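You operate a simulated robot arm through the tools that you are given. There is no shell and no other tool. Be economical: measure what you need, move in short steps, check, and stop when the job is done.

The job below is to be done with a simulated two-armed robot. You get a single attempt, and the scene is never put back.

TASK
Pick up the bottle that says "foam" from the long table with one hand, pass it to the other hand and put it in the good tray. Set down upright: bottle.

The check looks at the end state, three seconds after you hand in, the way a careful person would. Anything else that was tipped, shoved, dropped, spilled or broken makes it a failure.

THE ROBOT
Two 6-joint arms with two-finger grippers on one trunk, on a base that drives. Base frame: it is fixed to the floor where the robot stands at the start and does not move with it; the origin is under the middle of the robot, x ahead of it, y to its left, z up; the surface under the hand at the start is at about z = 940. Units: mm, degrees, N and s.
The left shoulder is at the start at [30, 178, 1088], the right one opposite. With the tool pointing down near the work surface each hand reaches from about 400 to 840 mm from the robot's upright axis, wherever it stands, measured 20 degrees to its own side. Places, roughly: good tray (21x30 cm) [-860, 3160, 880]. Payload 2.54 kg a hand.
The tool frame of a hand sits at the grasp point between the pads (the TCP): z along the fingers, y along the line on which they close. The tips reach 30 mm beyond it. Largest opening 116 mm; the body of the gripper starts 95 mm behind the TCP.
Orientation is that of the tool frame in the base frame, as [roll, pitch, yaw] about the fixed x, y, z axes, in that order (R = Rz(yaw) Ry(pitch) Rx(roll)). With the fingers straight down and closing along the base's y, the tool's x points along the base's -x, its y along +y and its z along -z.

THE INTERFACE
- The arms move only by the tool jog_arm. It takes "left_rows", "right_rows" or both (then of equal length, played together; a hand with none holds still); each is a list of rows, each an object (a shift or turn left out is 0, a gripper value left out holds the last) with "xyz": the shift along the tool's x, y, z in units of 50 mm (1.0 is 50 mm), a list of three; "dr": the turn, a rotation vector about the tool's x, y, z in units of 6 degrees (1.0 is 6 degrees), a list of three. In form: [{"xyz": [tx, ty, tz], "dr": [ax, ay, az]}, ...]. A call has 1 to 12 rows; each row shifts and turns the commanded pose from where the row before left it, along the tool's axes as they then stand. "left_gripper" and "right_gripper" are, for a hand that has rows, the finger opening in mm, from 0 to 116, set as the call begins (left out, the last holds). A call with a number of a shift or a turn outside -1 to 1 is refused whole. Each row takes 0.2 s and may step no farther than 50 mm and 8.6 degrees from the row before; otherwise, or with a gripper value out of range, the whole call is refused. Where a pose cannot be reached the arm comes as near as it can. A force on the tool above 40 N (or 10 N above the force at the start of the call, whichever is more), or a blocked arm, ends the call early, and 0.2 s more pass. The fingers move at their own pace (about 153 mm/s each) and stop on an object; they squeeze with about 40 N. The grip force told is the motor's: it shows also when the fingers shut on nothing. Time passes only in rows, and 0.2 s behind the last, so rows that do not move let the fingers close. The reply holds the time, the measured pose of the TCP, the force on the tool along the base axes, the opening and the grip force, in the units named above and with some noise, with the torque about the TCP (base axes, N m) and any sound that the robot's microphone picked up, and new pictures: "pictures" is both (left out), scene, wrist or none (wrist: the cameras of the hands that moved).
- Cameras (640 x 400 px; columns grow to the right, rows downward): "scene" is now at [39.9, 10.5, 1800.8]; the picture's right is [0.16, -0.99, 0.00], its down [-0.82, -0.13, -0.56] and it looks along [0.55, 0.09, -0.83] (base axes); focal length 273 px, centre (320, 200). "left" rides on the left gripper at [69, 15, -122] in its tool frame; the picture's right is [-0.21, 0.98, 0.00], its down [-0.83, -0.18, -0.53] and it looks along [-0.52, -0.11, 0.85] (tool axes); focal length 251 px, centre (320, 200). "right" rides on the right gripper at [69, -15, -122] in its tool frame; the picture's right is [0.21, 0.98, 0.00], its down [-0.83, 0.18, -0.53] and it looks along [-0.52, 0.11, 0.85] (tool axes); focal length 251 px, centre (320, 200). There is no depth. A picture from a camera that has moved, and an enlarged one, comes with that camera's place and axes in the base frame and with its lens.
- move_column(by): slides the trunk up (or, below 0, down) by that many mm; the arms and the scene camera ride with it, the base frame stays. It gives what a move gives, with no picture.
- steer(legs): drives the robot by 1 to 6 legs, each [ahead, left, turn to the left] in mm, mm and degrees, along the robot's own axes; the way and the turn of a leg run together, so that a leg with both is an arc; at most 1500 mm and 180 degrees a leg. The arms and the cameras ride along, it lands a little off, and it stops where it bumps. It gives what a move gives, and a new picture of the scene camera.
- turn_head(pan, tilt): turns the head with the scene camera to pan (to the left, within 143 degrees either way) and tilt (down, from -29 to 69), counted from straight ahead of the robot. It gives what a move gives, and a new picture of the scene camera.
- zoom(camera, box): a new picture of the part [left, top, right, bottom] of that camera's present view, enlarged. It takes no simulated time.
- job_done(): hands the job in; it is judged then, once.

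Go step by step. Nothing tells you exact positions but the pictures and the camera data: compare them with the known pose of the tool, close in by small moves and look again before you grip or let go. The budget is 120 turns and 260 pictures, counting those below and the enlarged ones. Unless the task says otherwise, let go and move clear before handing in, and close with one line.

The tools are called after "Emit:" as name(argument=value, ...) on one line, values as JSON. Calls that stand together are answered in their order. jog_arm: Moves the arms, as the interface text tells. Its arguments: {"type":"object","properties":{"left_rows":{"type":"array"},"left_gripper":{"type":"number"},"right_rows":{"type":"array"},"right_gripper":{"type":"number"},"pictures":{"type":"string","enum":["both","scene","wrist","none"]}},"required":[]} The other tools are called the same way: move_column (by) slides the trunk up or down; steer (legs) drives the base; turn_head (pan, tilt) turns the head that bears the scene camera; zoom (camera, box) takes an enlarged picture of a part of a camera's view; job_done () hands the job in.

At the start:

```text
t: 0.0
left_tool_pos: [485.9, 187.6, 1234.4]
left_ee_rot: [-180.0, 0.1, 180.0]
left_wrist_force: [1.0, 0.4, -0.3]
left_moment: [-0.01, 0.02, -0.02]
left_opening: 116.0
left_grasp_force: 0.0
right_tool_pos: [453.5, -188.2, 1165.6]
right_ee_rot: [179.9, 0.0, 180.0]
right_wrist_force: [0.3, 0.8, 0.6]
right_moment: [0.0, -0.02, 0.0]
right_opening: 116.2
right_grasp_force: 0.0
trunk travel left (down, up): [-300.0, 240.0]
robot x, y, heading: [0.9, 0.3, 0.2]
head pan, tilt: [9.1, 56.2]
```

scene: 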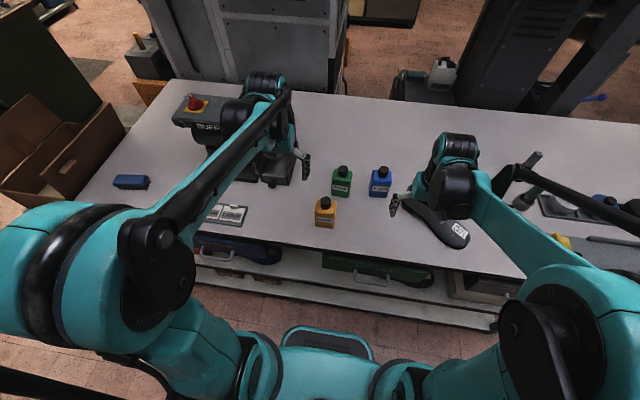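
right: 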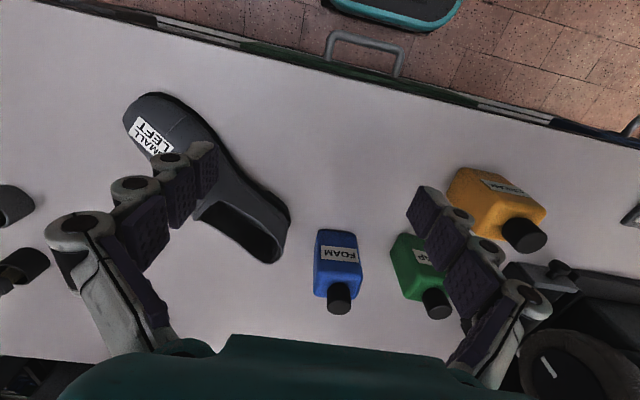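
left: 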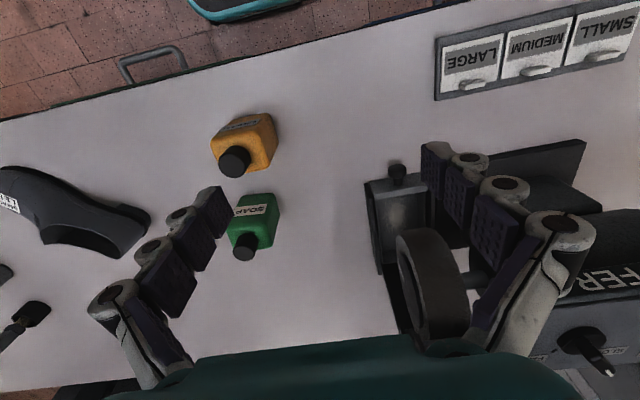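

The blue bottle on the table seems to be labelled "FOAM", and from the scene camera I put it near [660, -120, 940]. I'll zoom in to confirm the label and get its position and shape.

Emit:
zoom(camera="scene", box=[280, 140, 440, 240])

Emit:
zoom(camera="right", box=[240, 140, 560, 340])

```text
4.00 times, centred on (360, 190) of scene
camera zoom: at [39.9, 10.5, 1800.8], right [0.16, -0.99, 0.0], down [-0.82, -0.13, -0.56], along [0.55, 0.09, -0.83], focal length 1092 px, centre (160, 240)
```

zoom: 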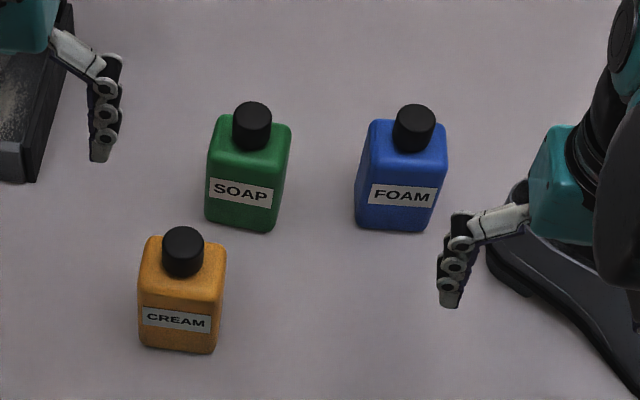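

```text
2.00 times, centred on (400, 240) of right
camera zoom: at [383.5, -202.0, 1286.9], right [-0.21, 0.98, 0.0], down [0.83, 0.18, 0.53], along [0.52, 0.11, -0.85], focal length 503 px, centre (160, 120)
```

zoom: 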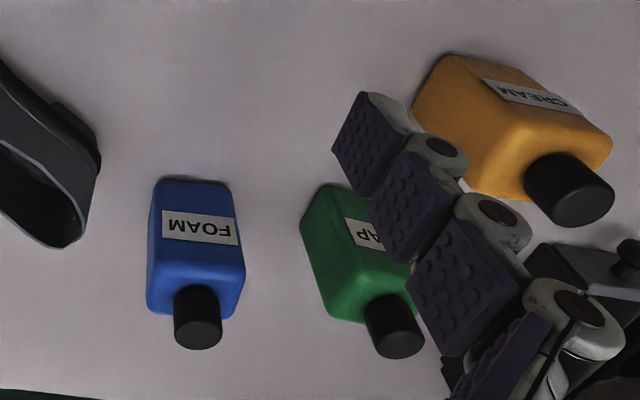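

The blue bottle reads FOAM. It is about 120 mm tall and centred near [695, -110], with a front face about 66 mm wide. The right hand will grip it low from the front, tilted, closing along y. The left hand can then take it from above, closing along x. First I tilt the right hand and line it up in y.

Emit:
jog_arm(right_rows=[{"xyz": [0, 0.17, 0], "dr": [0, -0.926, 0]}, {"xyz": [0, 0.17, 0], "dr": [0, -0.926, 0]}, {"xyz": [0, 0.17, 0], "dr": [0, -0.926, 0]}, {"xyz": [0, 0.17, 0], "dr": [0, -0.926, 0]}, {"xyz": [0, 0.17, 0], "dr": [0, -0.926, 0]}, {"xyz": [0, 0.17, 0], "dr": [0, -0.926, 0]}, {"xyz": [0, 0.17, 0], "dr": [0, -0.926, 0]}, {"xyz": [0, 0.17, 0], "dr": [0, -0.926, 0]}, {"xyz": [0, 0.17, 0], "dr": [0, -0.926, 0]}], right_gripper=116)

```text
t: 2.0
left_tool_pos: [486.2, 187.5, 1236.2]
left_ee_rot: [180.0, 0.0, 180.0]
left_wrist_force: [0.8, 0.4, -0.1]
left_moment: [0.04, 0.02, 0.0]
left_opening: 115.9
left_grasp_force: 0.2
right_tool_pos: [454.4, -111.4, 1165.9]
right_ee_rot: [180.0, 50.1, 179.9]
right_wrist_force: [0.4, 0.1, 0.3]
right_moment: [0.0, 0.0, -0.02]
right_opening: 116.0
right_grasp_force: 0.1
trunk travel left (down, up): [-300.0, 240.0]
robot x, y, heading: [3.2, 2.9, -0.1]
head pan, tilt: [9.1, 56.2]
camera scene: at [40.3, 10.8, 1800.8], right [0.16, -0.99, 0.0], down [-0.82, -0.13, -0.56], along [0.55, 0.09, -0.83], focal length 273 px, centre (320, 200)
camera right: at [315.0, -124.9, 1189.7], right [-0.14, 0.98, -0.16], down [0.12, 0.18, 0.98], along [0.98, 0.11, -0.14], focal length 251 px, centre (320, 200)
```

scene: 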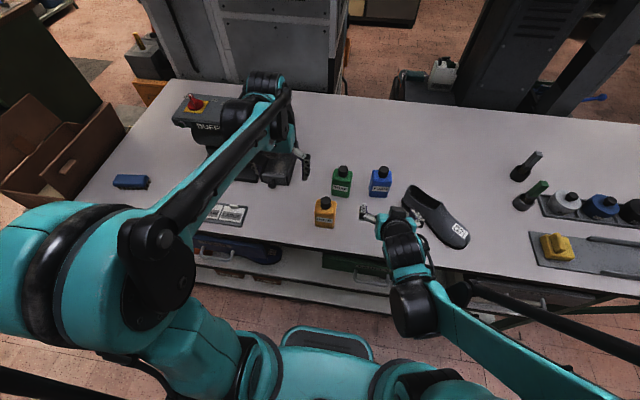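
right: 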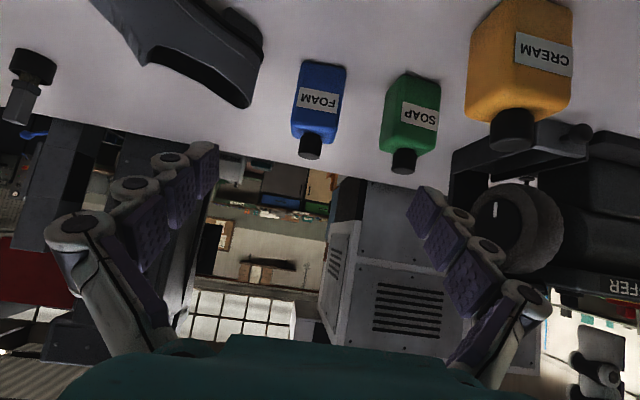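

Emit:
zoom(camera="right", box=[240, 40, 400, 180])

Emit:
zoom(camera="scene", box=[340, 150, 420, 200])

```text
2.86 times, centred on (320, 110) of right
camera zoom: at [315.0, -124.9, 1189.7], right [-0.14, 0.98, -0.16], down [0.12, 0.18, 0.98], along [0.98, 0.11, -0.14], focal length 718 px, centre (320, 457)
```

zoom: 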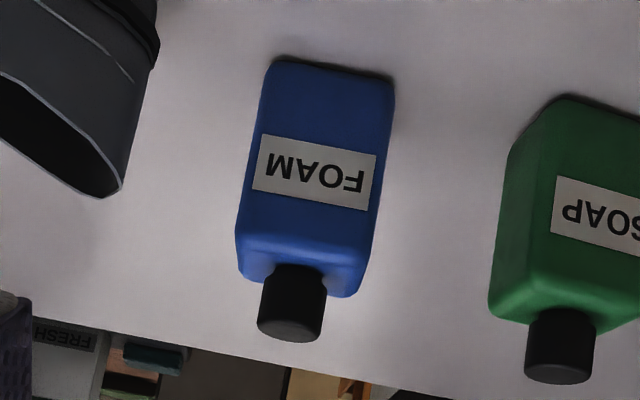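

```text
8.00 times, centred on (380, 175) of scene
camera zoom: at [40.3, 10.8, 1800.8], right [0.16, -0.99, 0.0], down [-0.82, -0.13, -0.56], along [0.55, 0.09, -0.83], focal length 2184 px, centre (-160, 400)
```

zoom: 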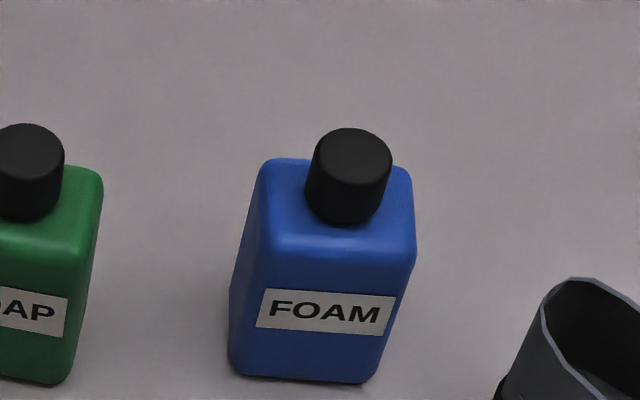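

The bottle centre is about [690, -111], the body about 66 wide and 60 deep with its top near z=1029, and the cap top near 1067. The target TCP is almost straight along the tool's axis, so I advance partway and check.

Emit:
jog_arm(right_rows=[{"xyz": [0, 0, 0.7]}, {"xyz": [0, 0, 0.9]}, {"xyz": [0, 0, 0.9]}, {"xyz": [0, 0, 0.8]}, {"xyz": [0, 0, 0.6]}])

```text
t: 3.2
left_tool_pos: [487.8, 185.9, 1235.8]
left_ee_rot: [-180.0, 0.0, 179.9]
left_wrist_force: [0.6, 0.7, -0.7]
left_moment: [-0.01, 0.02, 0.01]
left_opening: 115.9
left_grasp_force: 0.0
right_tool_pos: [610.6, -110.2, 1049.7]
right_ee_rot: [179.9, 49.9, 180.0]
right_wrist_force: [0.7, 0.0, 0.3]
right_moment: [0.0, 0.03, -0.02]
right_opening: 115.9
right_grasp_force: 0.1
right hand out of reach, approached as far as the arm can: row 3, 4
trunk travel left (down, up): [-300.0, 240.0]
robot x, y, heading: [0.5, 1.2, -0.1]
head pan, tilt: [9.1, 56.2]
camera scene: at [41.1, 10.4, 1800.7], right [0.16, -0.99, 0.0], down [-0.82, -0.13, -0.56], along [0.55, 0.09, -0.83], focal length 273 px, centre (320, 200)
camera right: at [472.1, -124.5, 1075.1], right [-0.14, 0.98, -0.16], down [0.12, 0.18, 0.98], along [0.98, 0.11, -0.15], focal length 251 px, centre (320, 200)
```

scene: 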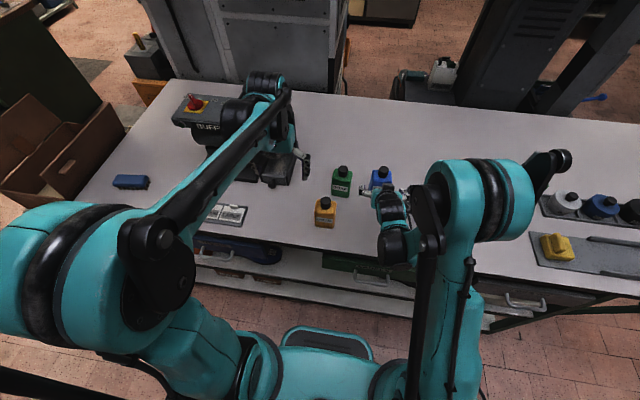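
right: 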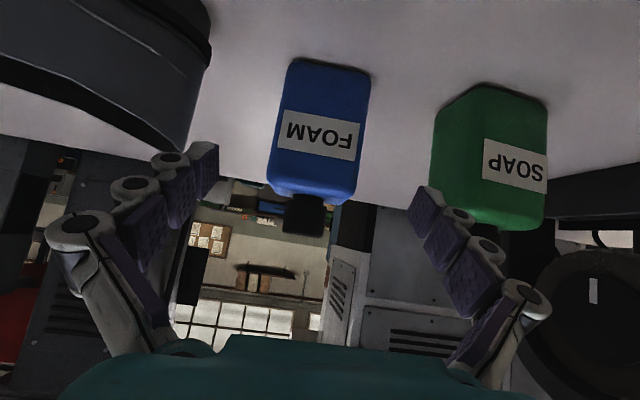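

The arm changed its elbow pose partway, but the hand is on line and the bottle is centred between the fingers. I advance half of the remaining distance and check.

Emit:
jog_arm(right_rows=[{"xyz": [0.09, 0, 0.5]}, {"xyz": [0.1, 0, 0.5]}])

```text
t: 3.8
left_tool_pos: [486.6, 187.2, 1234.8]
left_ee_rot: [180.0, 0.0, 180.0]
left_wrist_force: [0.0, 0.0, -0.8]
left_moment: [-0.01, 0.03, -0.01]
left_opening: 115.9
left_grasp_force: 0.1
right_tool_pos: [647.4, -110.8, 1015.9]
right_ee_rot: [-180.0, 49.9, -180.0]
right_wrist_force: [-0.3, 0.1, 0.4]
right_moment: [0.01, -0.05, 0.05]
right_opening: 116.0
right_grasp_force: 0.1
right hand out of reach, approached as far as the arm can: row 1
trunk travel left (down, up): [-300.0, 240.0]
robot x, y, heading: [1.4, 2.4, 0.0]
head pan, tilt: [9.1, 56.2]
camera scene: at [40.7, 10.5, 1800.7], right [0.16, -0.99, 0.0], down [-0.82, -0.13, -0.56], along [0.55, 0.09, -0.83], focal length 273 px, centre (320, 200)
camera right: at [508.7, -123.9, 1041.0], right [-0.14, 0.98, -0.16], down [0.12, 0.18, 0.98], along [0.98, 0.11, -0.15], focal length 251 px, centre (320, 200)
```

scene: 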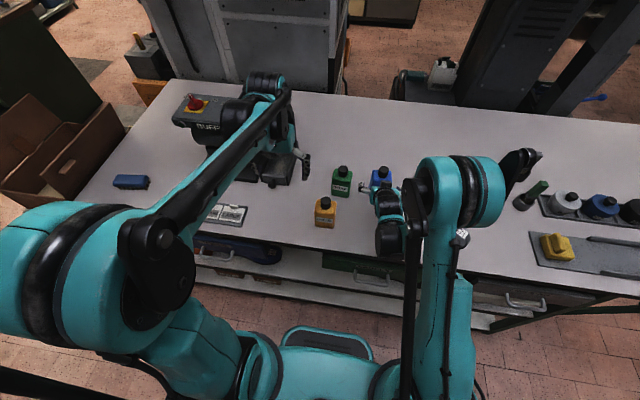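
right: 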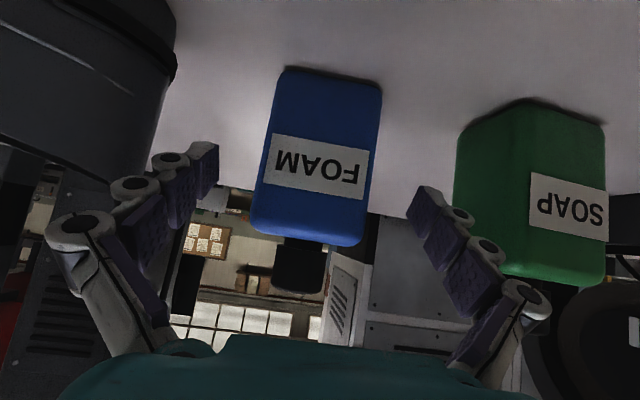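

Emit:
jog_arm(right_rows=[{"xyz": [0.05, 0, 0.3]}, {"xyz": [0.05, 0, 0.4]}, {"xyz": [0, 0, 0.39]}], right_gripper=98)

```text
t: 4.6
left_tool_pos: [486.4, 186.7, 1235.0]
left_ee_rot: [179.9, 0.1, -179.9]
left_wrist_force: [0.3, 0.0, -0.7]
left_moment: [-0.01, 0.03, 0.01]
left_opening: 115.7
left_grasp_force: 0.0
right_tool_pos: [685.7, -109.2, 976.8]
right_ee_rot: [-180.0, 50.0, 179.9]
right_wrist_force: [0.7, 0.3, -0.4]
right_moment: [-0.02, 0.01, -0.02]
right_opening: 97.7
right_grasp_force: 0.0
right hand out of reach, approached as far as the arm can: row 1
trunk travel left (down, up): [-300.0, 240.0]
robot x, y, heading: [-0.2, -2.0, -0.2]
head pan, tilt: [9.1, 56.2]
camera scene: at [41.2, 10.5, 1800.7], right [0.16, -0.99, 0.0], down [-0.82, -0.13, -0.56], along [0.55, 0.09, -0.83], focal length 273 px, centre (320, 200)
camera right: at [547.4, -123.5, 1001.1], right [-0.14, 0.98, -0.16], down [0.12, 0.18, 0.98], along [0.98, 0.11, -0.14], focal length 251 px, centre (320, 200)
```

scene: 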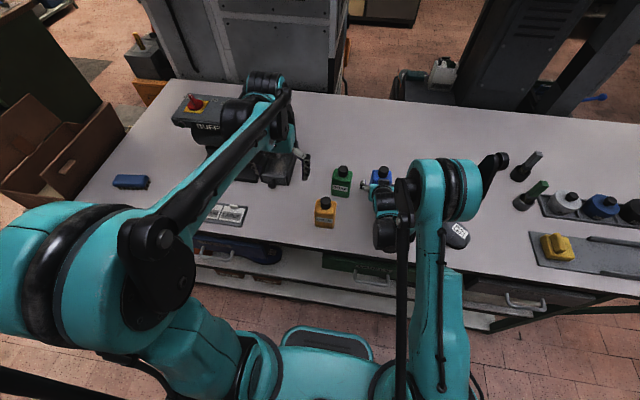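
right: 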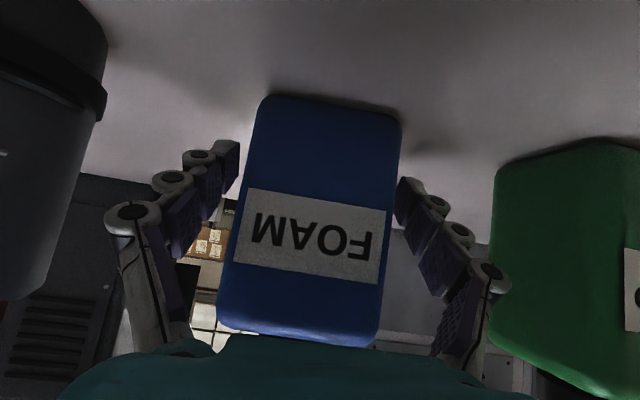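

The fingers straddle the bottle and clear the soap and the boot. I close the right hand.

Emit:
jog_arm(right_rows=[{"xyz": [0, 0.03, 0]}, {}, {}, {}], right_gripper=40)

```text
t: 5.6
left_tool_pos: [486.2, 186.3, 1235.6]
left_ee_rot: [180.0, -0.1, -179.9]
left_wrist_force: [0.2, -0.3, -0.6]
left_moment: [0.02, -0.03, 0.0]
left_opening: 116.0
left_grasp_force: 0.1
right_tool_pos: [685.2, -108.9, 977.6]
right_ee_rot: [180.0, 50.1, 180.0]
right_wrist_force: [0.3, -1.9, 2.4]
right_moment: [-0.17, -0.15, -0.05]
right_opening: 69.3
right_grasp_force: 40.3
trunk travel left (down, up): [-300.0, 240.0]
robot x, y, heading: [-3.7, -2.7, -0.1]
head pan, tilt: [9.1, 56.2]
camera scene: at [39.6, 10.2, 1800.8], right [0.16, -0.99, 0.0], down [-0.82, -0.13, -0.56], along [0.55, 0.09, -0.83], focal length 273 px, centre (320, 200)
camera right: at [546.5, -122.4, 1002.0], right [-0.14, 0.98, -0.16], down [0.12, 0.18, 0.98], along [0.98, 0.11, -0.14], focal length 251 px, centre (320, 200)
```

scene: 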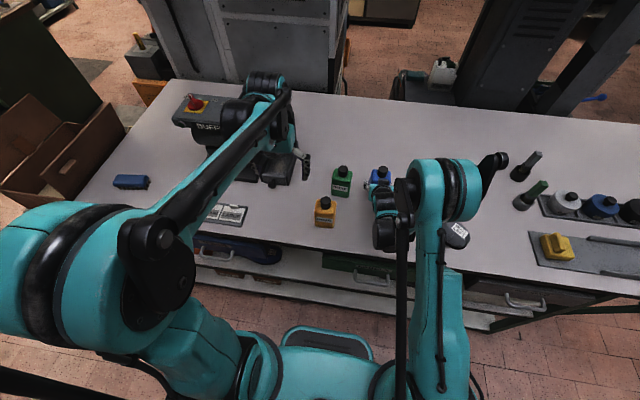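
right: 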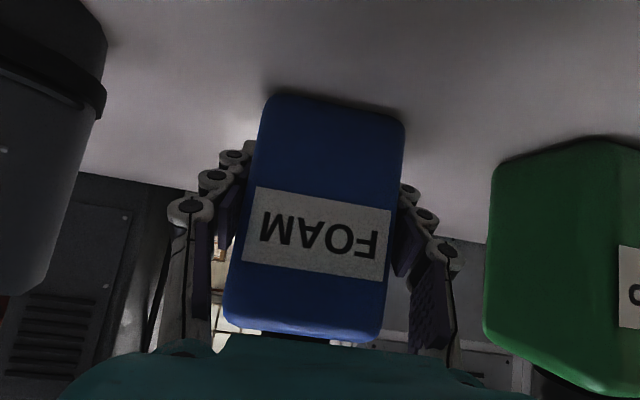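

It is gripped at 69 mm opening with 40 N. I lift with the trunk so the arm pose stays the same.

Emit:
move_column(by=200)

Emit:
zoom(camera="right", box=[0, 0, 640, 400])

Emit:
turn_head(pan=0, tilt=50)

```text
t: 7.8
left_tool_pos: [485.9, 186.0, 1435.3]
left_ee_rot: [-180.0, 0.0, -179.9]
left_wrist_force: [-0.4, 0.2, -0.7]
left_moment: [0.0, 0.0, -0.03]
left_opening: 115.9
left_grasp_force: 0.0
right_tool_pos: [684.9, -108.5, 1176.5]
right_ee_rot: [180.0, 49.9, 180.0]
right_wrist_force: [-0.7, 0.3, -3.8]
right_moment: [0.04, -0.02, 0.02]
right_opening: 69.4
right_grasp_force: 39.9
trunk travel left (down, up): [-500.0, 40.0]
robot x, y, heading: [-1.1, -1.5, -0.3]
head pan, tilt: [9.1, 56.2]
```

```text
1.00 times, centred on (320, 200) of right (not enlarged: the box is as wide or as high as the picture)
camera zoom: at [547.1, -122.2, 1201.4], right [-0.14, 0.98, -0.16], down [0.12, 0.18, 0.98], along [0.98, 0.11, -0.14], focal length 251 px, centre (320, 200)
```

zoom: 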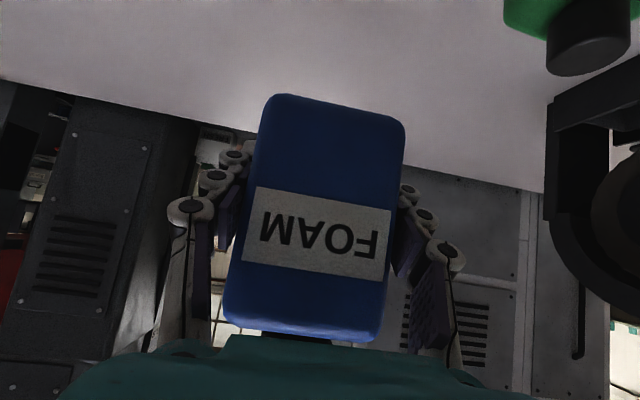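

```text
t: 8.5
left_tool_pos: [486.5, 186.9, 1435.1]
left_ee_rot: [180.0, 0.0, 180.0]
left_wrist_force: [-0.3, 0.0, 0.9]
left_moment: [-0.01, -0.01, 0.02]
left_opening: 116.2
left_grasp_force: 0.2
right_tool_pos: [685.8, -107.7, 1176.9]
right_ee_rot: [180.0, 49.9, -180.0]
right_wrist_force: [-0.5, 0.0, -4.1]
right_moment: [-0.01, 0.0, -0.03]
right_opening: 69.6
right_grasp_force: 40.1
trunk travel left (down, up): [-500.0, 40.0]
robot x, y, heading: [-0.1, 0.2, 0.0]
head pan, tilt: [0.0, 50.0]
camera scene: at [47.7, -0.7, 2008.7], right [0.0, -1.0, 0.0], down [-0.77, 0.0, -0.64], along [0.64, 0.0, -0.77], focal length 273 px, centre (320, 200)
```

scene: 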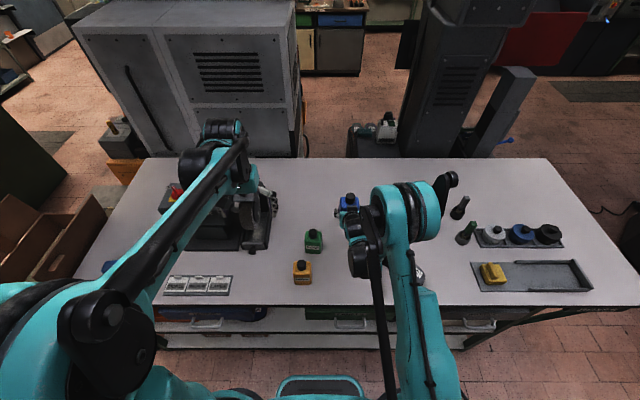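

The bottle is lifted and steady, with about 4 N of load. I shift the right hand toward the centre and turn the left hand 90° about vertical so it will close along x.

Emit:
jog_arm(left_rows=[{"dr": [0, 0, 1]}, {"dr": [0, 0, 1]}, {"dr": [0, 0, 1]}, {"dr": [0, 0, 1]}, {"dr": [0, 0, 1]}, {"dr": [0, 0, 1]}, {"dr": [0, 0, 1]}, {"dr": [0, 0, 1]}, {"dr": [0, 0, 1]}, {"dr": [0, 0, 1]}, {"dr": [0, 0, 1]}, {"dr": [0, 0, 1]}], right_rows=[{"xyz": [0, 0.14, 0]}, {"xyz": [0, 0.14, 0]}, {"xyz": [0, 0.14, 0]}, {"xyz": [0, 0.14, 0]}, {"xyz": [0, 0.14, 0]}, {"xyz": [0, 0.14, 0]}, {"xyz": [0, 0.14, 0]}, {"xyz": [0, 0.14, 0]}, {"xyz": [0, 0.14, 0]}, {"xyz": [0, 0.14, 0]}, {"xyz": [0, 0.14, 0]}, {"xyz": [0, 0.14, 0]}], pictures="none")

Emit:
jog_arm(left_rows=[{"dr": [0, 0, 1]}, {"dr": [0, 0, 1]}, {"dr": [0, 0, 1]}])

```text
t: 11.1
left_tool_pos: [486.7, 186.3, 1434.7]
left_ee_rot: [179.9, 0.0, 107.9]
left_wrist_force: [-0.2, 0.5, 0.1]
left_moment: [0.0, -0.04, -0.01]
left_opening: 116.1
left_grasp_force: 0.1
right_tool_pos: [685.4, -23.1, 1177.4]
right_ee_rot: [-179.8, 50.0, -180.0]
right_wrist_force: [-0.1, -0.4, -3.5]
right_moment: [-0.01, -0.03, 0.0]
right_opening: 69.3
right_grasp_force: 40.4
trunk travel left (down, up): [-500.0, 40.0]
robot x, y, heading: [-0.0, -1.4, 0.0]
head pan, tilt: [0.0, 50.0]
```

```text
t: 11.9
left_tool_pos: [486.0, 185.9, 1435.1]
left_ee_rot: [179.9, 0.0, 89.9]
left_wrist_force: [-0.3, 0.6, 0.3]
left_moment: [-0.01, -0.01, -0.01]
left_opening: 116.0
left_grasp_force: 0.1
right_tool_pos: [686.6, -23.9, 1177.6]
right_ee_rot: [-179.9, 50.0, -180.0]
right_wrist_force: [0.1, 0.4, -4.0]
right_moment: [-0.03, -0.03, 0.01]
right_opening: 69.2
right_grasp_force: 40.0
trunk travel left (down, up): [-500.0, 40.0]
robot x, y, heading: [3.4, 3.0, -0.1]
head pan, tilt: [0.0, 50.0]
camera scene: at [47.7, -0.8, 2008.7], right [0.0, -1.0, 0.0], down [-0.77, 0.0, -0.64], along [0.64, 0.0, -0.77], focal length 273 px, centre (320, 200)
camera left: at [503.6, 256.0, 1557.7], right [0.98, -0.22, 0.0], down [-0.18, -0.83, 0.53], along [-0.12, -0.52, -0.85], focal length 251 px, centre (320, 200)
```

scene: 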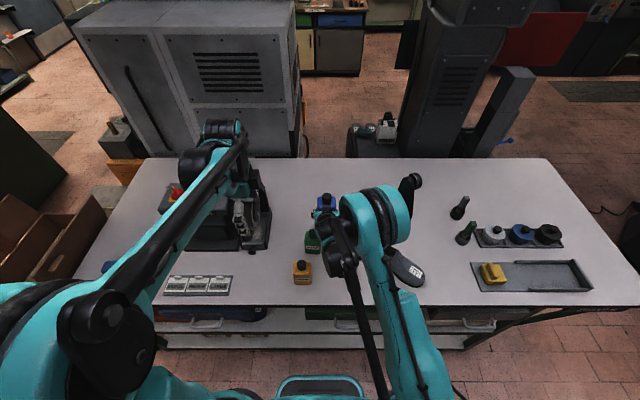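
left: 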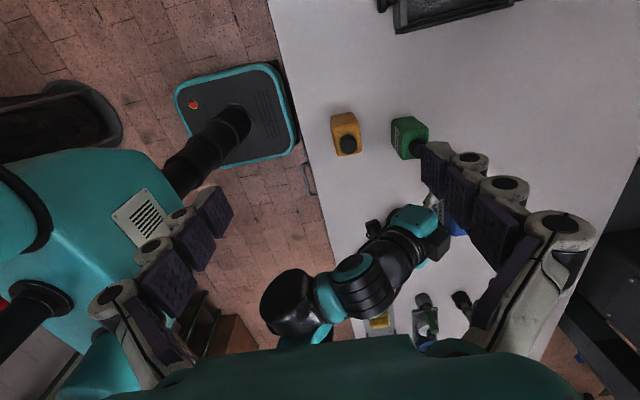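

Both hands are in position. I now bring the left hand to hover above the bottle at about [691, -24, 1400].

Emit:
jog_arm(left_rows=[{"xyz": [-0.525, 0.5125, 0.0875]}, {"xyz": [-0.525, 0.5125, 0.0875]}, {"xyz": [-0.525, 0.5125, 0.0875]}, {"xyz": [-0.525, 0.5125, 0.0875]}, {"xyz": [-0.525, 0.5125, 0.0875]}, {"xyz": [-0.525, 0.5125, 0.0875]}, {"xyz": [-0.525, 0.5125, 0.0875]}, {"xyz": [-0.525, 0.5125, 0.0875]}])

```text
t: 13.7
left_tool_pos: [692.5, -24.6, 1397.4]
left_ee_rot: [-179.9, -0.1, 89.9]
left_wrist_force: [0.6, 0.2, -0.4]
left_moment: [0.02, 0.02, 0.04]
left_opening: 115.8
left_grasp_force: 0.0
right_tool_pos: [686.2, -25.0, 1176.1]
right_ee_rot: [180.0, 50.0, 179.9]
right_wrist_force: [0.6, 0.3, -3.7]
right_moment: [-0.03, 0.02, 0.0]
right_opening: 69.4
right_grasp_force: 40.3
trunk travel left (down, up): [-500.0, 40.0]
robot x, y, heading: [1.2, 0.1, -0.1]
head pan, tilt: [0.0, 50.0]
camera scene: at [50.0, -2.4, 2008.7], right [0.0, -1.0, 0.0], down [-0.77, 0.0, -0.64], along [0.64, 0.0, -0.77], focal length 273 px, centre (320, 200)
camera left: at [710.1, 45.1, 1521.2], right [0.98, -0.21, 0.0], down [-0.18, -0.83, 0.53], along [-0.12, -0.52, -0.85], focal length 251 px, centre (320, 200)
```

scene: 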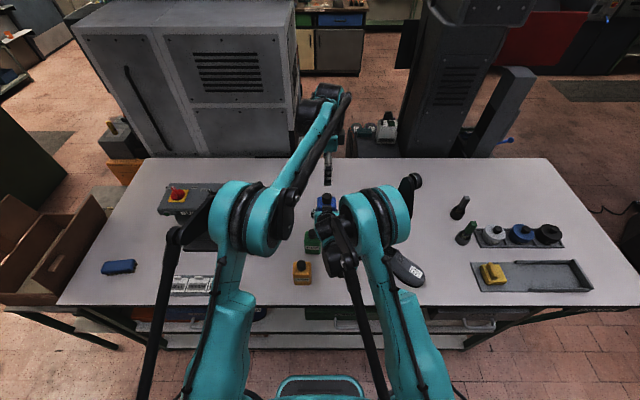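
left: 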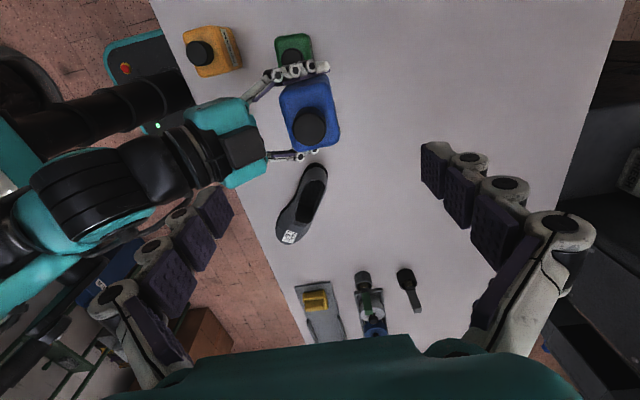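

The left camera puts the cap at about [682, -22]. The right palm is close to the bottle body, so the left hand will take the cap from above, with its tips just over the shoulder. I lower to just above the cap and look.

Emit:
jog_arm(left_rows=[{"xyz": [0.05, -0.19, 0.4]}, {"xyz": [0, 0, 0.5]}, {"xyz": [0, 0, 0.5]}, {"xyz": [0, 0, 0.4]}], left_gripper=70)

Emit:
zoom(camera="scene", box=[280, 150, 380, 250])

Emit:
zoom(camera="right", box=[0, 0, 640, 400])

```text
t: 14.7
left_tool_pos: [682.3, -21.3, 1309.4]
left_ee_rot: [180.0, 0.1, 90.0]
left_wrist_force: [0.9, 0.8, -0.8]
left_moment: [0.0, 0.03, 0.01]
left_opening: 70.1
left_grasp_force: 0.0
right_tool_pos: [686.7, -24.3, 1177.1]
right_ee_rot: [180.0, 50.0, 179.9]
right_wrist_force: [-0.2, 0.0, -4.3]
right_moment: [0.01, 0.01, -0.01]
right_opening: 69.2
right_grasp_force: 40.1
trunk travel left (down, up): [-500.0, 40.0]
robot x, y, heading: [1.6, 1.6, -0.1]
head pan, tilt: [0.0, 50.0]
camera scene: at [48.3, -1.0, 2008.7], right [0.0, -1.0, 0.0], down [-0.77, 0.0, -0.64], along [0.64, 0.0, -0.77], focal length 273 px, centre (320, 200)
camera left: at [698.9, 49.0, 1431.9], right [0.98, -0.21, 0.0], down [-0.18, -0.83, 0.53], along [-0.12, -0.52, -0.85], focal length 251 px, centre (320, 200)
```

scene: 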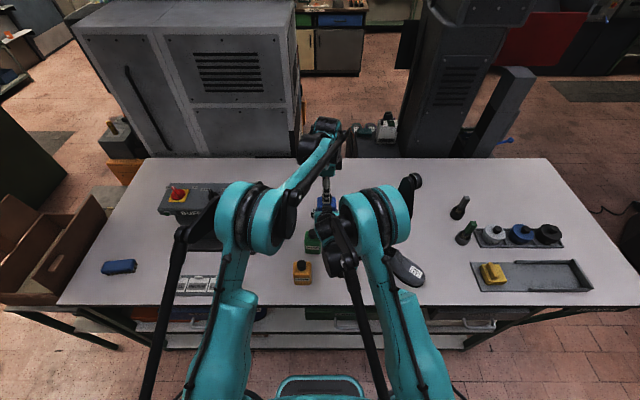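
left: 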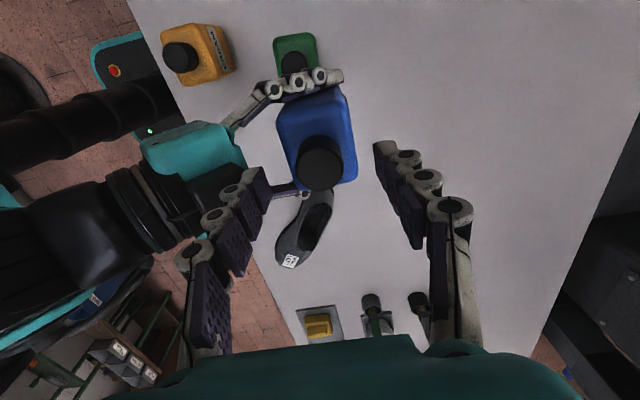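

```text
4.00 times, centred on (330, 200) of scene
camera zoom: at [48.3, -1.0, 2008.7], right [0.0, -1.0, 0.0], down [-0.77, 0.0, -0.64], along [0.64, 0.0, -0.77], focal length 1092 px, centre (280, 200)
```

zoom: 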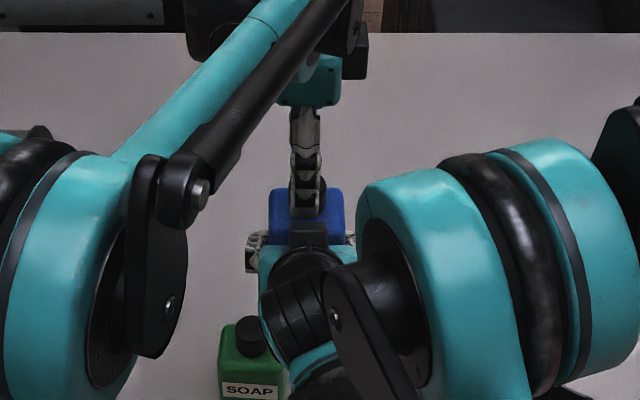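

```text
1.00 times, centred on (320, 200) of right (not enlarged: the box is as wide or as high as the picture)
camera zoom: at [547.4, -38.2, 1201.7], right [-0.14, 0.98, -0.16], down [0.12, 0.18, 0.98], along [0.98, 0.11, -0.14], focal length 251 px, centre (320, 200)
```

zoom: 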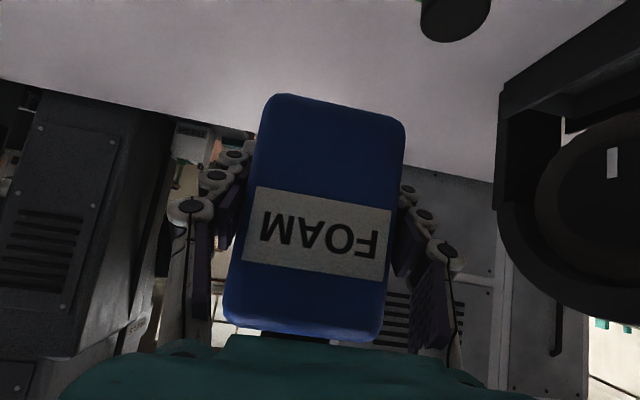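

The cap is centred in x, and I correct y by -4 mm. I descend 28 mm and check clearance to the right palm.

Emit:
jog_arm(left_rows=[{"xyz": [-0.08, 0, 0.18]}, {"xyz": [0, 0, 0.2]}, {"xyz": [0, 0, 0.18]}], pictures="wrist")

```text
t: 15.5
left_tool_pos: [682.3, -24.1, 1283.2]
left_ee_rot: [179.9, 0.0, 90.0]
left_wrist_force: [0.9, -0.5, 1.6]
left_moment: [-0.01, 0.08, 0.03]
left_opening: 71.1
left_grasp_force: 0.1
right_tool_pos: [686.8, -24.1, 1177.3]
right_ee_rot: [-180.0, 50.0, 180.0]
right_wrist_force: [-1.0, 0.3, -6.2]
right_moment: [-0.04, -0.3, -0.01]
right_opening: 69.4
right_grasp_force: 39.8
trunk travel left (down, up): [-500.0, 40.0]
robot x, y, heading: [0.1, -2.6, 0.1]
head pan, tilt: [0.0, 50.0]
camera left: at [698.7, 45.5, 1404.4], right [0.98, -0.21, 0.0], down [-0.18, -0.83, 0.53], along [-0.11, -0.52, -0.85], focal length 251 px, centre (320, 200)
```

left: 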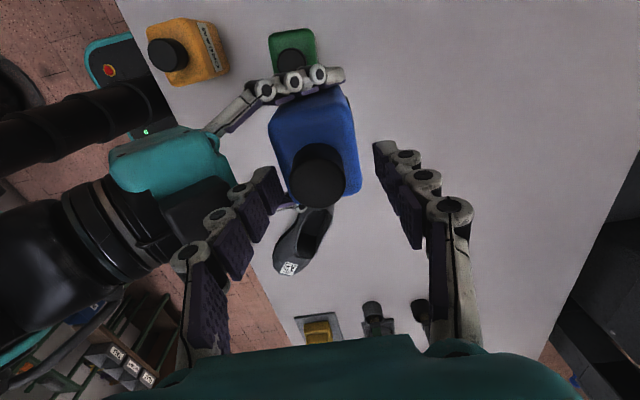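

The left near finger is touching the right palm; the force and opening both shifted slightly. I back straight up and turn the left hand so it closes mostly along y, clear of the palm.

Emit:
jog_arm(left_rows=[{"xyz": [0, 0, -0.5]}, {"xyz": [0, 0, -0.5]}], pictures="none")

Emit:
jog_arm(left_rows=[{"dr": [0, 0, -1]}, {"dr": [0, 0, -1]}, {"dr": [0, 0, -1]}, {"dr": [0, 0, -1]}, {"dr": [0, 0, -1]}, {"dr": [0, 0, -1]}, {"dr": [0, 0, -1]}, {"dr": [0, 0, -1]}, {"dr": [0, 0, -1]}, {"dr": [0, 0, -1]}, {"dr": [0, 0, -1]}, {"dr": [0, 0, -1]}])

Emit:
zoom(camera="right", box=[0, 0, 640, 400])

```text
t: 16.1
left_tool_pos: [680.7, -23.2, 1332.6]
left_ee_rot: [-180.0, 0.0, 90.1]
left_wrist_force: [-1.2, 0.2, -0.5]
left_moment: [0.01, -0.02, 0.0]
left_opening: 70.1
left_grasp_force: 0.1
right_tool_pos: [685.5, -24.4, 1178.4]
right_ee_rot: [179.9, 50.1, 179.9]
right_wrist_force: [0.6, -0.5, -3.3]
right_moment: [-0.02, -0.03, 0.0]
right_opening: 69.2
right_grasp_force: 40.5
trunk travel left (down, up): [-500.0, 40.0]
robot x, y, heading: [-0.5, 0.1, 0.1]
head pan, tilt: [0.0, 50.0]
```

```text
t: 18.7
left_tool_pos: [682.7, -24.2, 1332.3]
left_ee_rot: [-180.0, 0.0, 162.1]
left_wrist_force: [0.3, -0.1, 0.4]
left_moment: [0.02, 0.05, 0.03]
left_opening: 70.0
left_grasp_force: 0.1
right_tool_pos: [685.6, -23.5, 1177.3]
right_ee_rot: [-180.0, 49.9, 180.0]
right_wrist_force: [0.3, 0.0, -4.2]
right_moment: [0.0, -0.03, -0.02]
right_opening: 69.2
right_grasp_force: 39.7
trunk travel left (down, up): [-500.0, 40.0]
robot x, y, heading: [1.6, 3.4, 0.2]
head pan, tilt: [0.0, 50.0]
camera scene: at [47.7, -0.7, 2008.7], right [0.0, -1.0, 0.0], down [-0.77, 0.0, -0.64], along [0.64, 0.0, -0.77], focal length 273 px, centre (320, 200)
camera left: at [622.6, 11.8, 1454.2], right [0.5, 0.86, 0.0], down [0.73, -0.43, 0.53], along [0.46, -0.27, -0.85], focal length 251 px, centre (320, 200)
```

scene: 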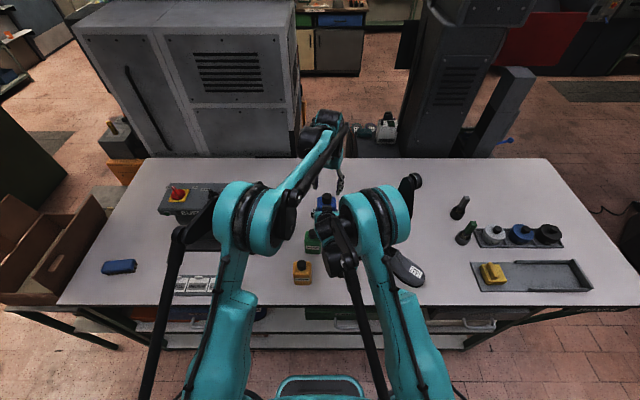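
left: 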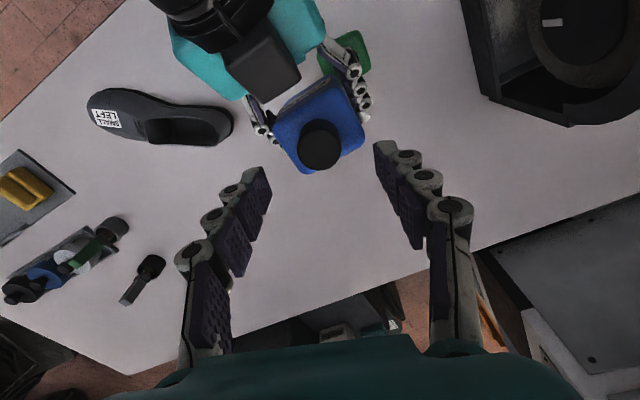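

```text
1.00 times, centred on (320, 200) of right (not enlarged: the box is as wide or as high as the picture)
camera zoom: at [547.1, -38.1, 1201.9], right [-0.14, 0.98, -0.16], down [0.12, 0.18, 0.98], along [0.98, 0.11, -0.14], focal length 251 px, centre (320, 200)
```

zoom: 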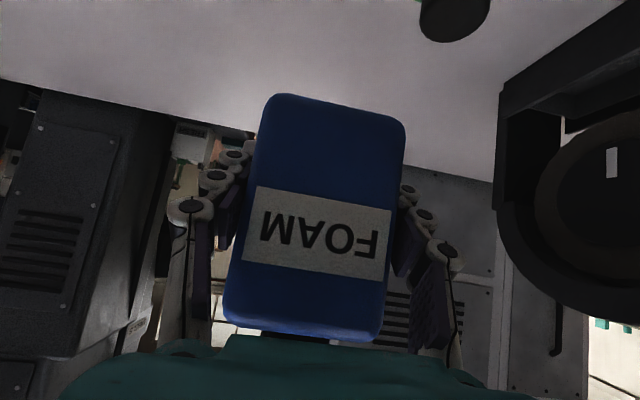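

The bottle hasn't moved and the cap is right under the left TCP, with the fingers clear of the right palm. I descend.

Emit:
jog_arm(left_rows=[{"xyz": [0, 0, 0.4]}, {"xyz": [0, 0, 0.35]}, {"xyz": [0, 0, 0.3]}], pictures="wrist")

```text
t: 19.5
left_tool_pos: [682.1, -25.4, 1277.2]
left_ee_rot: [-179.9, -0.1, 161.9]
left_wrist_force: [-0.4, 0.5, -0.3]
left_moment: [0.0, -0.04, 0.01]
left_opening: 70.0
left_grasp_force: 0.1
right_tool_pos: [684.9, -23.2, 1177.6]
right_ee_rot: [179.9, 49.9, 180.0]
right_wrist_force: [0.2, 0.0, -4.0]
right_moment: [-0.01, -0.03, 0.04]
right_opening: 69.5
right_grasp_force: 40.1
trunk travel left (down, up): [-500.0, 40.0]
robot x, y, heading: [2.3, -5.6, -0.2]
head pan, tilt: [0.0, 50.0]
camera left: at [622.7, 12.0, 1400.5], right [0.51, 0.86, 0.0], down [0.73, -0.43, 0.53], along [0.46, -0.27, -0.85], focal length 251 px, centre (320, 200)
```

left: 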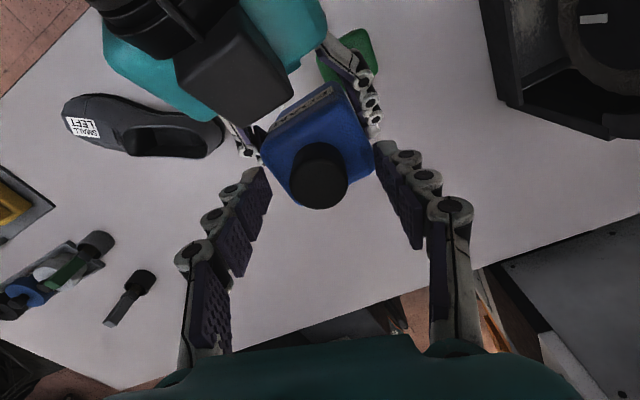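

Emit:
jog_arm(left_rows=[{"xyz": [0, 0, 0.12]}, {"xyz": [0, 0, 0.12]}], pictures="none")

Emit:
jog_arm(left_rows=[{}, {}, {}], left_gripper=20, pictures="wrist")

```text
t: 20.1
left_tool_pos: [683.3, -24.4, 1267.5]
left_ee_rot: [-180.0, -0.1, 162.0]
left_wrist_force: [-1.9, 2.5, 17.5]
left_moment: [0.37, -0.14, 0.26]
left_opening: 68.0
left_grasp_force: 0.1
right_tool_pos: [685.1, -23.7, 1175.6]
right_ee_rot: [-180.0, 49.8, 179.9]
right_wrist_force: [1.0, -1.4, -21.1]
right_moment: [-0.13, 0.22, -0.26]
right_opening: 69.3
right_grasp_force: 40.2
trunk travel left (down, up): [-500.0, 40.0]
robot x, y, heading: [1.9, -3.6, 0.1]
head pan, tilt: [0.0, 50.0]
```

```text
t: 20.9
left_tool_pos: [682.2, -25.3, 1267.6]
left_ee_rot: [-180.0, 0.0, 162.1]
left_wrist_force: [-0.7, 3.9, 22.2]
left_moment: [0.28, -0.37, 0.72]
left_opening: 36.9
left_grasp_force: 40.0
right_tool_pos: [685.4, -24.4, 1179.3]
right_ee_rot: [-180.0, 50.0, -179.9]
right_wrist_force: [0.9, -4.0, -26.6]
right_moment: [0.06, 0.32, -0.68]
right_opening: 69.1
right_grasp_force: 40.3
trunk travel left (down, up): [-500.0, 40.0]
robot x, y, heading: [-0.4, 2.4, -0.2]
head pan, tilt: [0.0, 50.0]
camera left: at [622.6, 12.0, 1389.6], right [0.51, 0.86, 0.0], down [0.73, -0.43, 0.53], along [0.46, -0.27, -0.85], focal length 251 px, centre (320, 200)
```

left: 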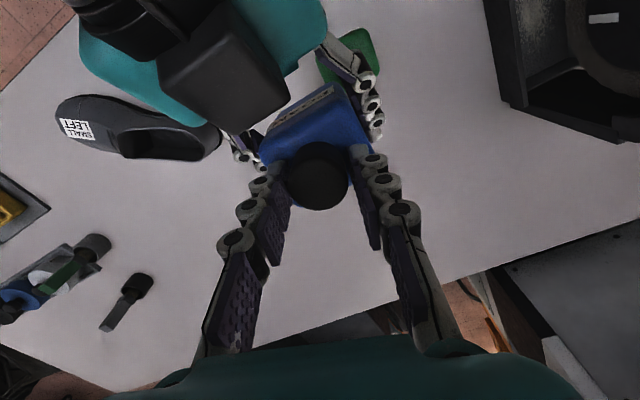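

The left hand has the cap at 37 mm. There is about 20 N of vertical pre-load between the hands, so I relieve it before releasing the right.

Emit:
jog_arm(left_rows=[{"xyz": [0, 0, -0.05]}, {}], pictures="none")

```text
t: 21.5
left_tool_pos: [681.4, -22.6, 1268.4]
left_ee_rot: [179.9, 0.1, 161.9]
left_wrist_force: [5.1, 4.4, -18.6]
left_moment: [0.13, -0.62, 0.85]
left_opening: 37.2
left_grasp_force: 40.2
right_tool_pos: [686.0, -23.9, 1178.5]
right_ee_rot: [180.0, 50.2, -179.9]
right_wrist_force: [-5.7, -5.2, 14.5]
right_moment: [0.29, 0.1, -0.84]
right_opening: 69.3
right_grasp_force: 40.2
trunk travel left (down, up): [-500.0, 40.0]
robot x, y, heading: [0.4, -3.4, -0.1]
head pan, tilt: [0.0, 50.0]
```

Emit:
jog_arm(left_rows=[{"xyz": [0, 0, 0.02]}, {}], pictures="none")

Emit:
jog_arm(right_rows=[{}, {}], right_gripper=90, pictures="both")

```text
t: 22.1
left_tool_pos: [683.5, -24.7, 1268.1]
left_ee_rot: [-179.9, 0.0, 162.0]
left_wrist_force: [8.9, 4.0, -25.2]
left_moment: [0.06, -0.21, 0.72]
left_opening: 37.0
left_grasp_force: 40.0
right_tool_pos: [686.3, -22.9, 1178.3]
right_ee_rot: [180.0, 50.1, -180.0]
right_wrist_force: [-8.6, -4.0, 20.8]
right_moment: [0.27, -0.48, -0.71]
right_opening: 69.3
right_grasp_force: 40.1
trunk travel left (down, up): [-500.0, 40.0]
robot x, y, heading: [-1.2, 0.5, 0.1]
head pan, tilt: [0.0, 50.0]
```

```text
t: 22.7
left_tool_pos: [680.5, -23.9, 1270.2]
left_ee_rot: [-180.0, -0.1, 162.0]
left_wrist_force: [0.9, -0.1, -5.2]
left_moment: [-0.01, -0.01, 0.0]
left_opening: 30.5
left_grasp_force: 40.1
right_tool_pos: [686.2, -23.4, 1177.1]
right_ee_rot: [-180.0, 50.0, 179.9]
right_wrist_force: [-0.7, 0.2, 0.0]
right_moment: [0.0, -0.01, 0.0]
right_opening: 89.8
right_grasp_force: 0.1
trunk travel left (down, up): [-500.0, 40.0]
robot x, y, heading: [-3.1, 0.1, -0.0]
head pan, tilt: [0.0, 50.0]
camera scene: at [47.9, -0.7, 2008.7], right [0.0, -1.0, 0.0], down [-0.77, 0.0, -0.64], along [0.64, 0.0, -0.77], focal length 273 px, centre (320, 200)
camera right: at [547.2, -38.0, 1201.7], right [-0.14, 0.98, -0.16], down [0.12, 0.18, 0.98], along [0.98, 0.11, -0.14], focal length 251 px, centre (320, 200)
```

scene: 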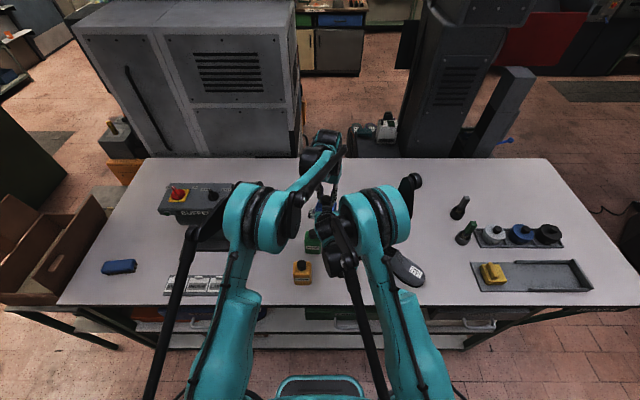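
right: 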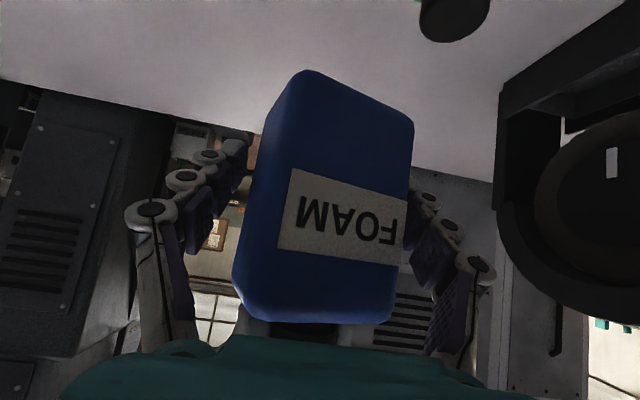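

Emit:
zoom(camera="left", box=[160, 50, 480, 250])

Emit:
zoom(camera="scene", box=[290, 160, 370, 240])

```text
2.00 times, centred on (320, 150) of left
camera zoom: at [622.6, 12.1, 1391.3], right [0.51, 0.86, 0.0], down [0.73, -0.43, 0.53], along [0.46, -0.27, -0.85], focal length 503 px, centre (320, 300)
```

zoom: 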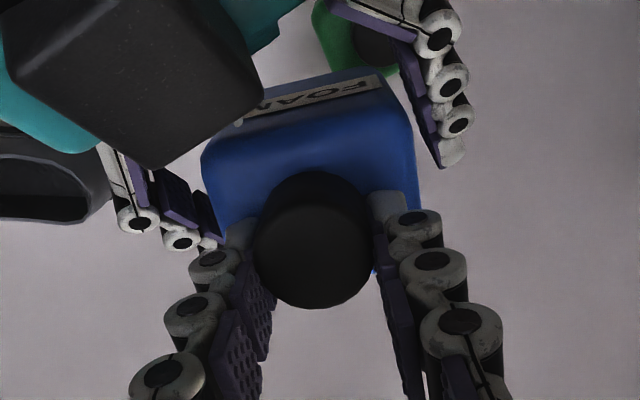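

```text
5.00 times, centred on (330, 200) of scene
camera zoom: at [47.9, -0.7, 2008.7], right [0.0, -1.0, 0.0], down [-0.77, 0.0, -0.64], along [0.64, 0.0, -0.77], focal length 1365 px, centre (270, 200)
```

zoom: 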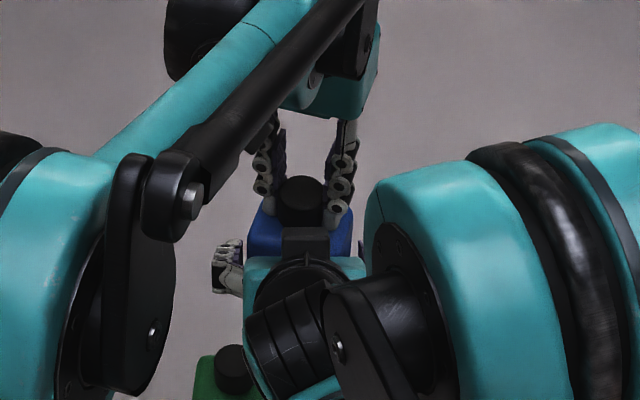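

The bottle settled a few mm and yawed slightly as the right hand released, and it now hangs in the left hand. Before moving the right hand away, I check it isn't slipping.

Emit:
jog_arm(right_rows=[{}, {}, {}, {}, {}], right_gripper=96, pictures="wrist")

```text
t: 23.9
left_tool_pos: [680.4, -24.5, 1268.2]
left_ee_rot: [-180.0, -0.1, 162.0]
left_wrist_force: [0.4, 0.2, -3.5]
left_moment: [0.0, -0.05, 0.0]
left_opening: 30.1
left_grasp_force: 40.2
right_tool_pos: [686.5, -22.9, 1177.2]
right_ee_rot: [180.0, 49.9, 180.0]
right_wrist_force: [0.3, 0.1, 1.3]
right_moment: [0.0, 0.03, 0.02]
right_opening: 95.9
right_grasp_force: 0.0
trunk travel left (down, up): [-500.0, 40.0]
robot x, y, heading: [0.0, -0.4, -0.0]
head pan, tilt: [0.0, 50.0]
camera right: at [547.1, -38.1, 1201.9], right [-0.14, 0.98, -0.16], down [0.12, 0.18, 0.98], along [0.98, 0.11, -0.14], focal length 251 px, centre (320, 200)
```

right: 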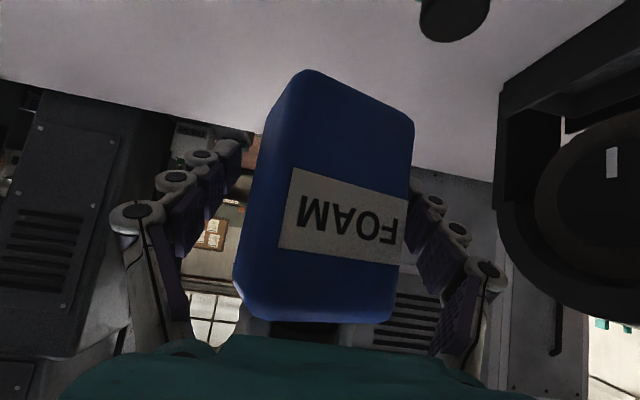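

The picture is unchanged and stable: the bottle yawed to line up flat with the left pads, and the load is a steady ~4 N. I retract the right hand along its own axis.

Emit:
jog_arm(right_rows=[{"xyz": [0, 0, -0.3]}, {"xyz": [0, 0, -0.4]}, {"xyz": [0, 0, -0.5]}, {"xyz": [0, 0, -0.5]}, {"xyz": [0, 0, -0.5]}, {"xyz": [0, 0, -0.5]}], pictures="both")

```text
t: 25.3
left_tool_pos: [680.6, -24.6, 1269.3]
left_ee_rot: [-180.0, 0.0, 161.9]
left_wrist_force: [0.7, -0.6, -3.6]
left_moment: [0.01, -0.01, -0.01]
left_opening: 30.3
left_grasp_force: 40.2
right_tool_pos: [579.7, -24.8, 1263.6]
right_ee_rot: [180.0, 50.1, 180.0]
right_wrist_force: [-0.4, 0.4, -0.5]
right_moment: [-0.04, -0.01, -0.03]
right_opening: 95.9
right_grasp_force: 0.1
trunk travel left (down, up): [-500.0, 40.0]
robot x, y, heading: [-2.5, 2.7, -0.0]
head pan, tilt: [0.0, 50.0]
camera scene: at [45.7, -0.9, 2008.8], right [0.0, -1.0, 0.0], down [-0.77, 0.0, -0.64], along [0.64, 0.0, -0.77], focal length 273 px, centre (320, 200)
camera right: at [441.0, -38.5, 1288.1], right [-0.14, 0.98, -0.17], down [0.12, 0.18, 0.98], along [0.98, 0.11, -0.14], focal length 251 px, centre (320, 200)
```

scene: 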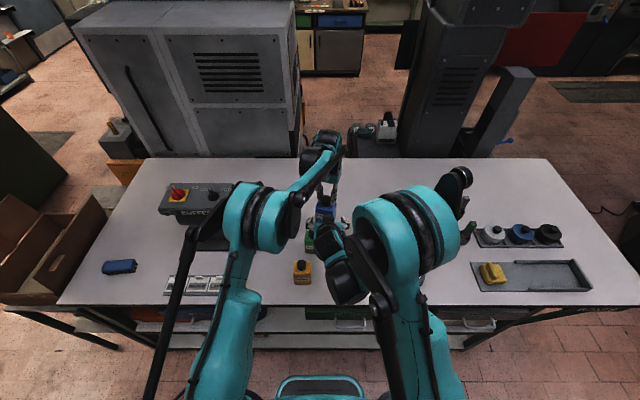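
right: 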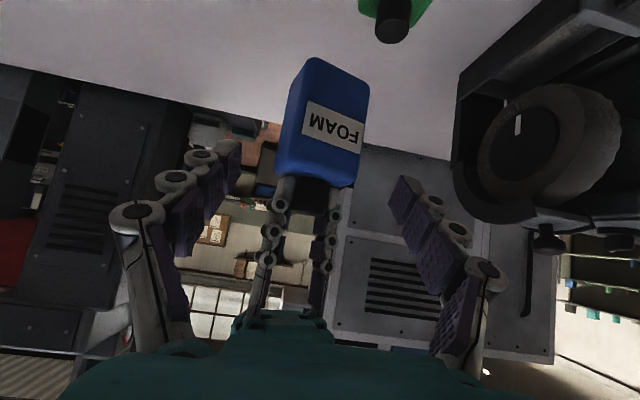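

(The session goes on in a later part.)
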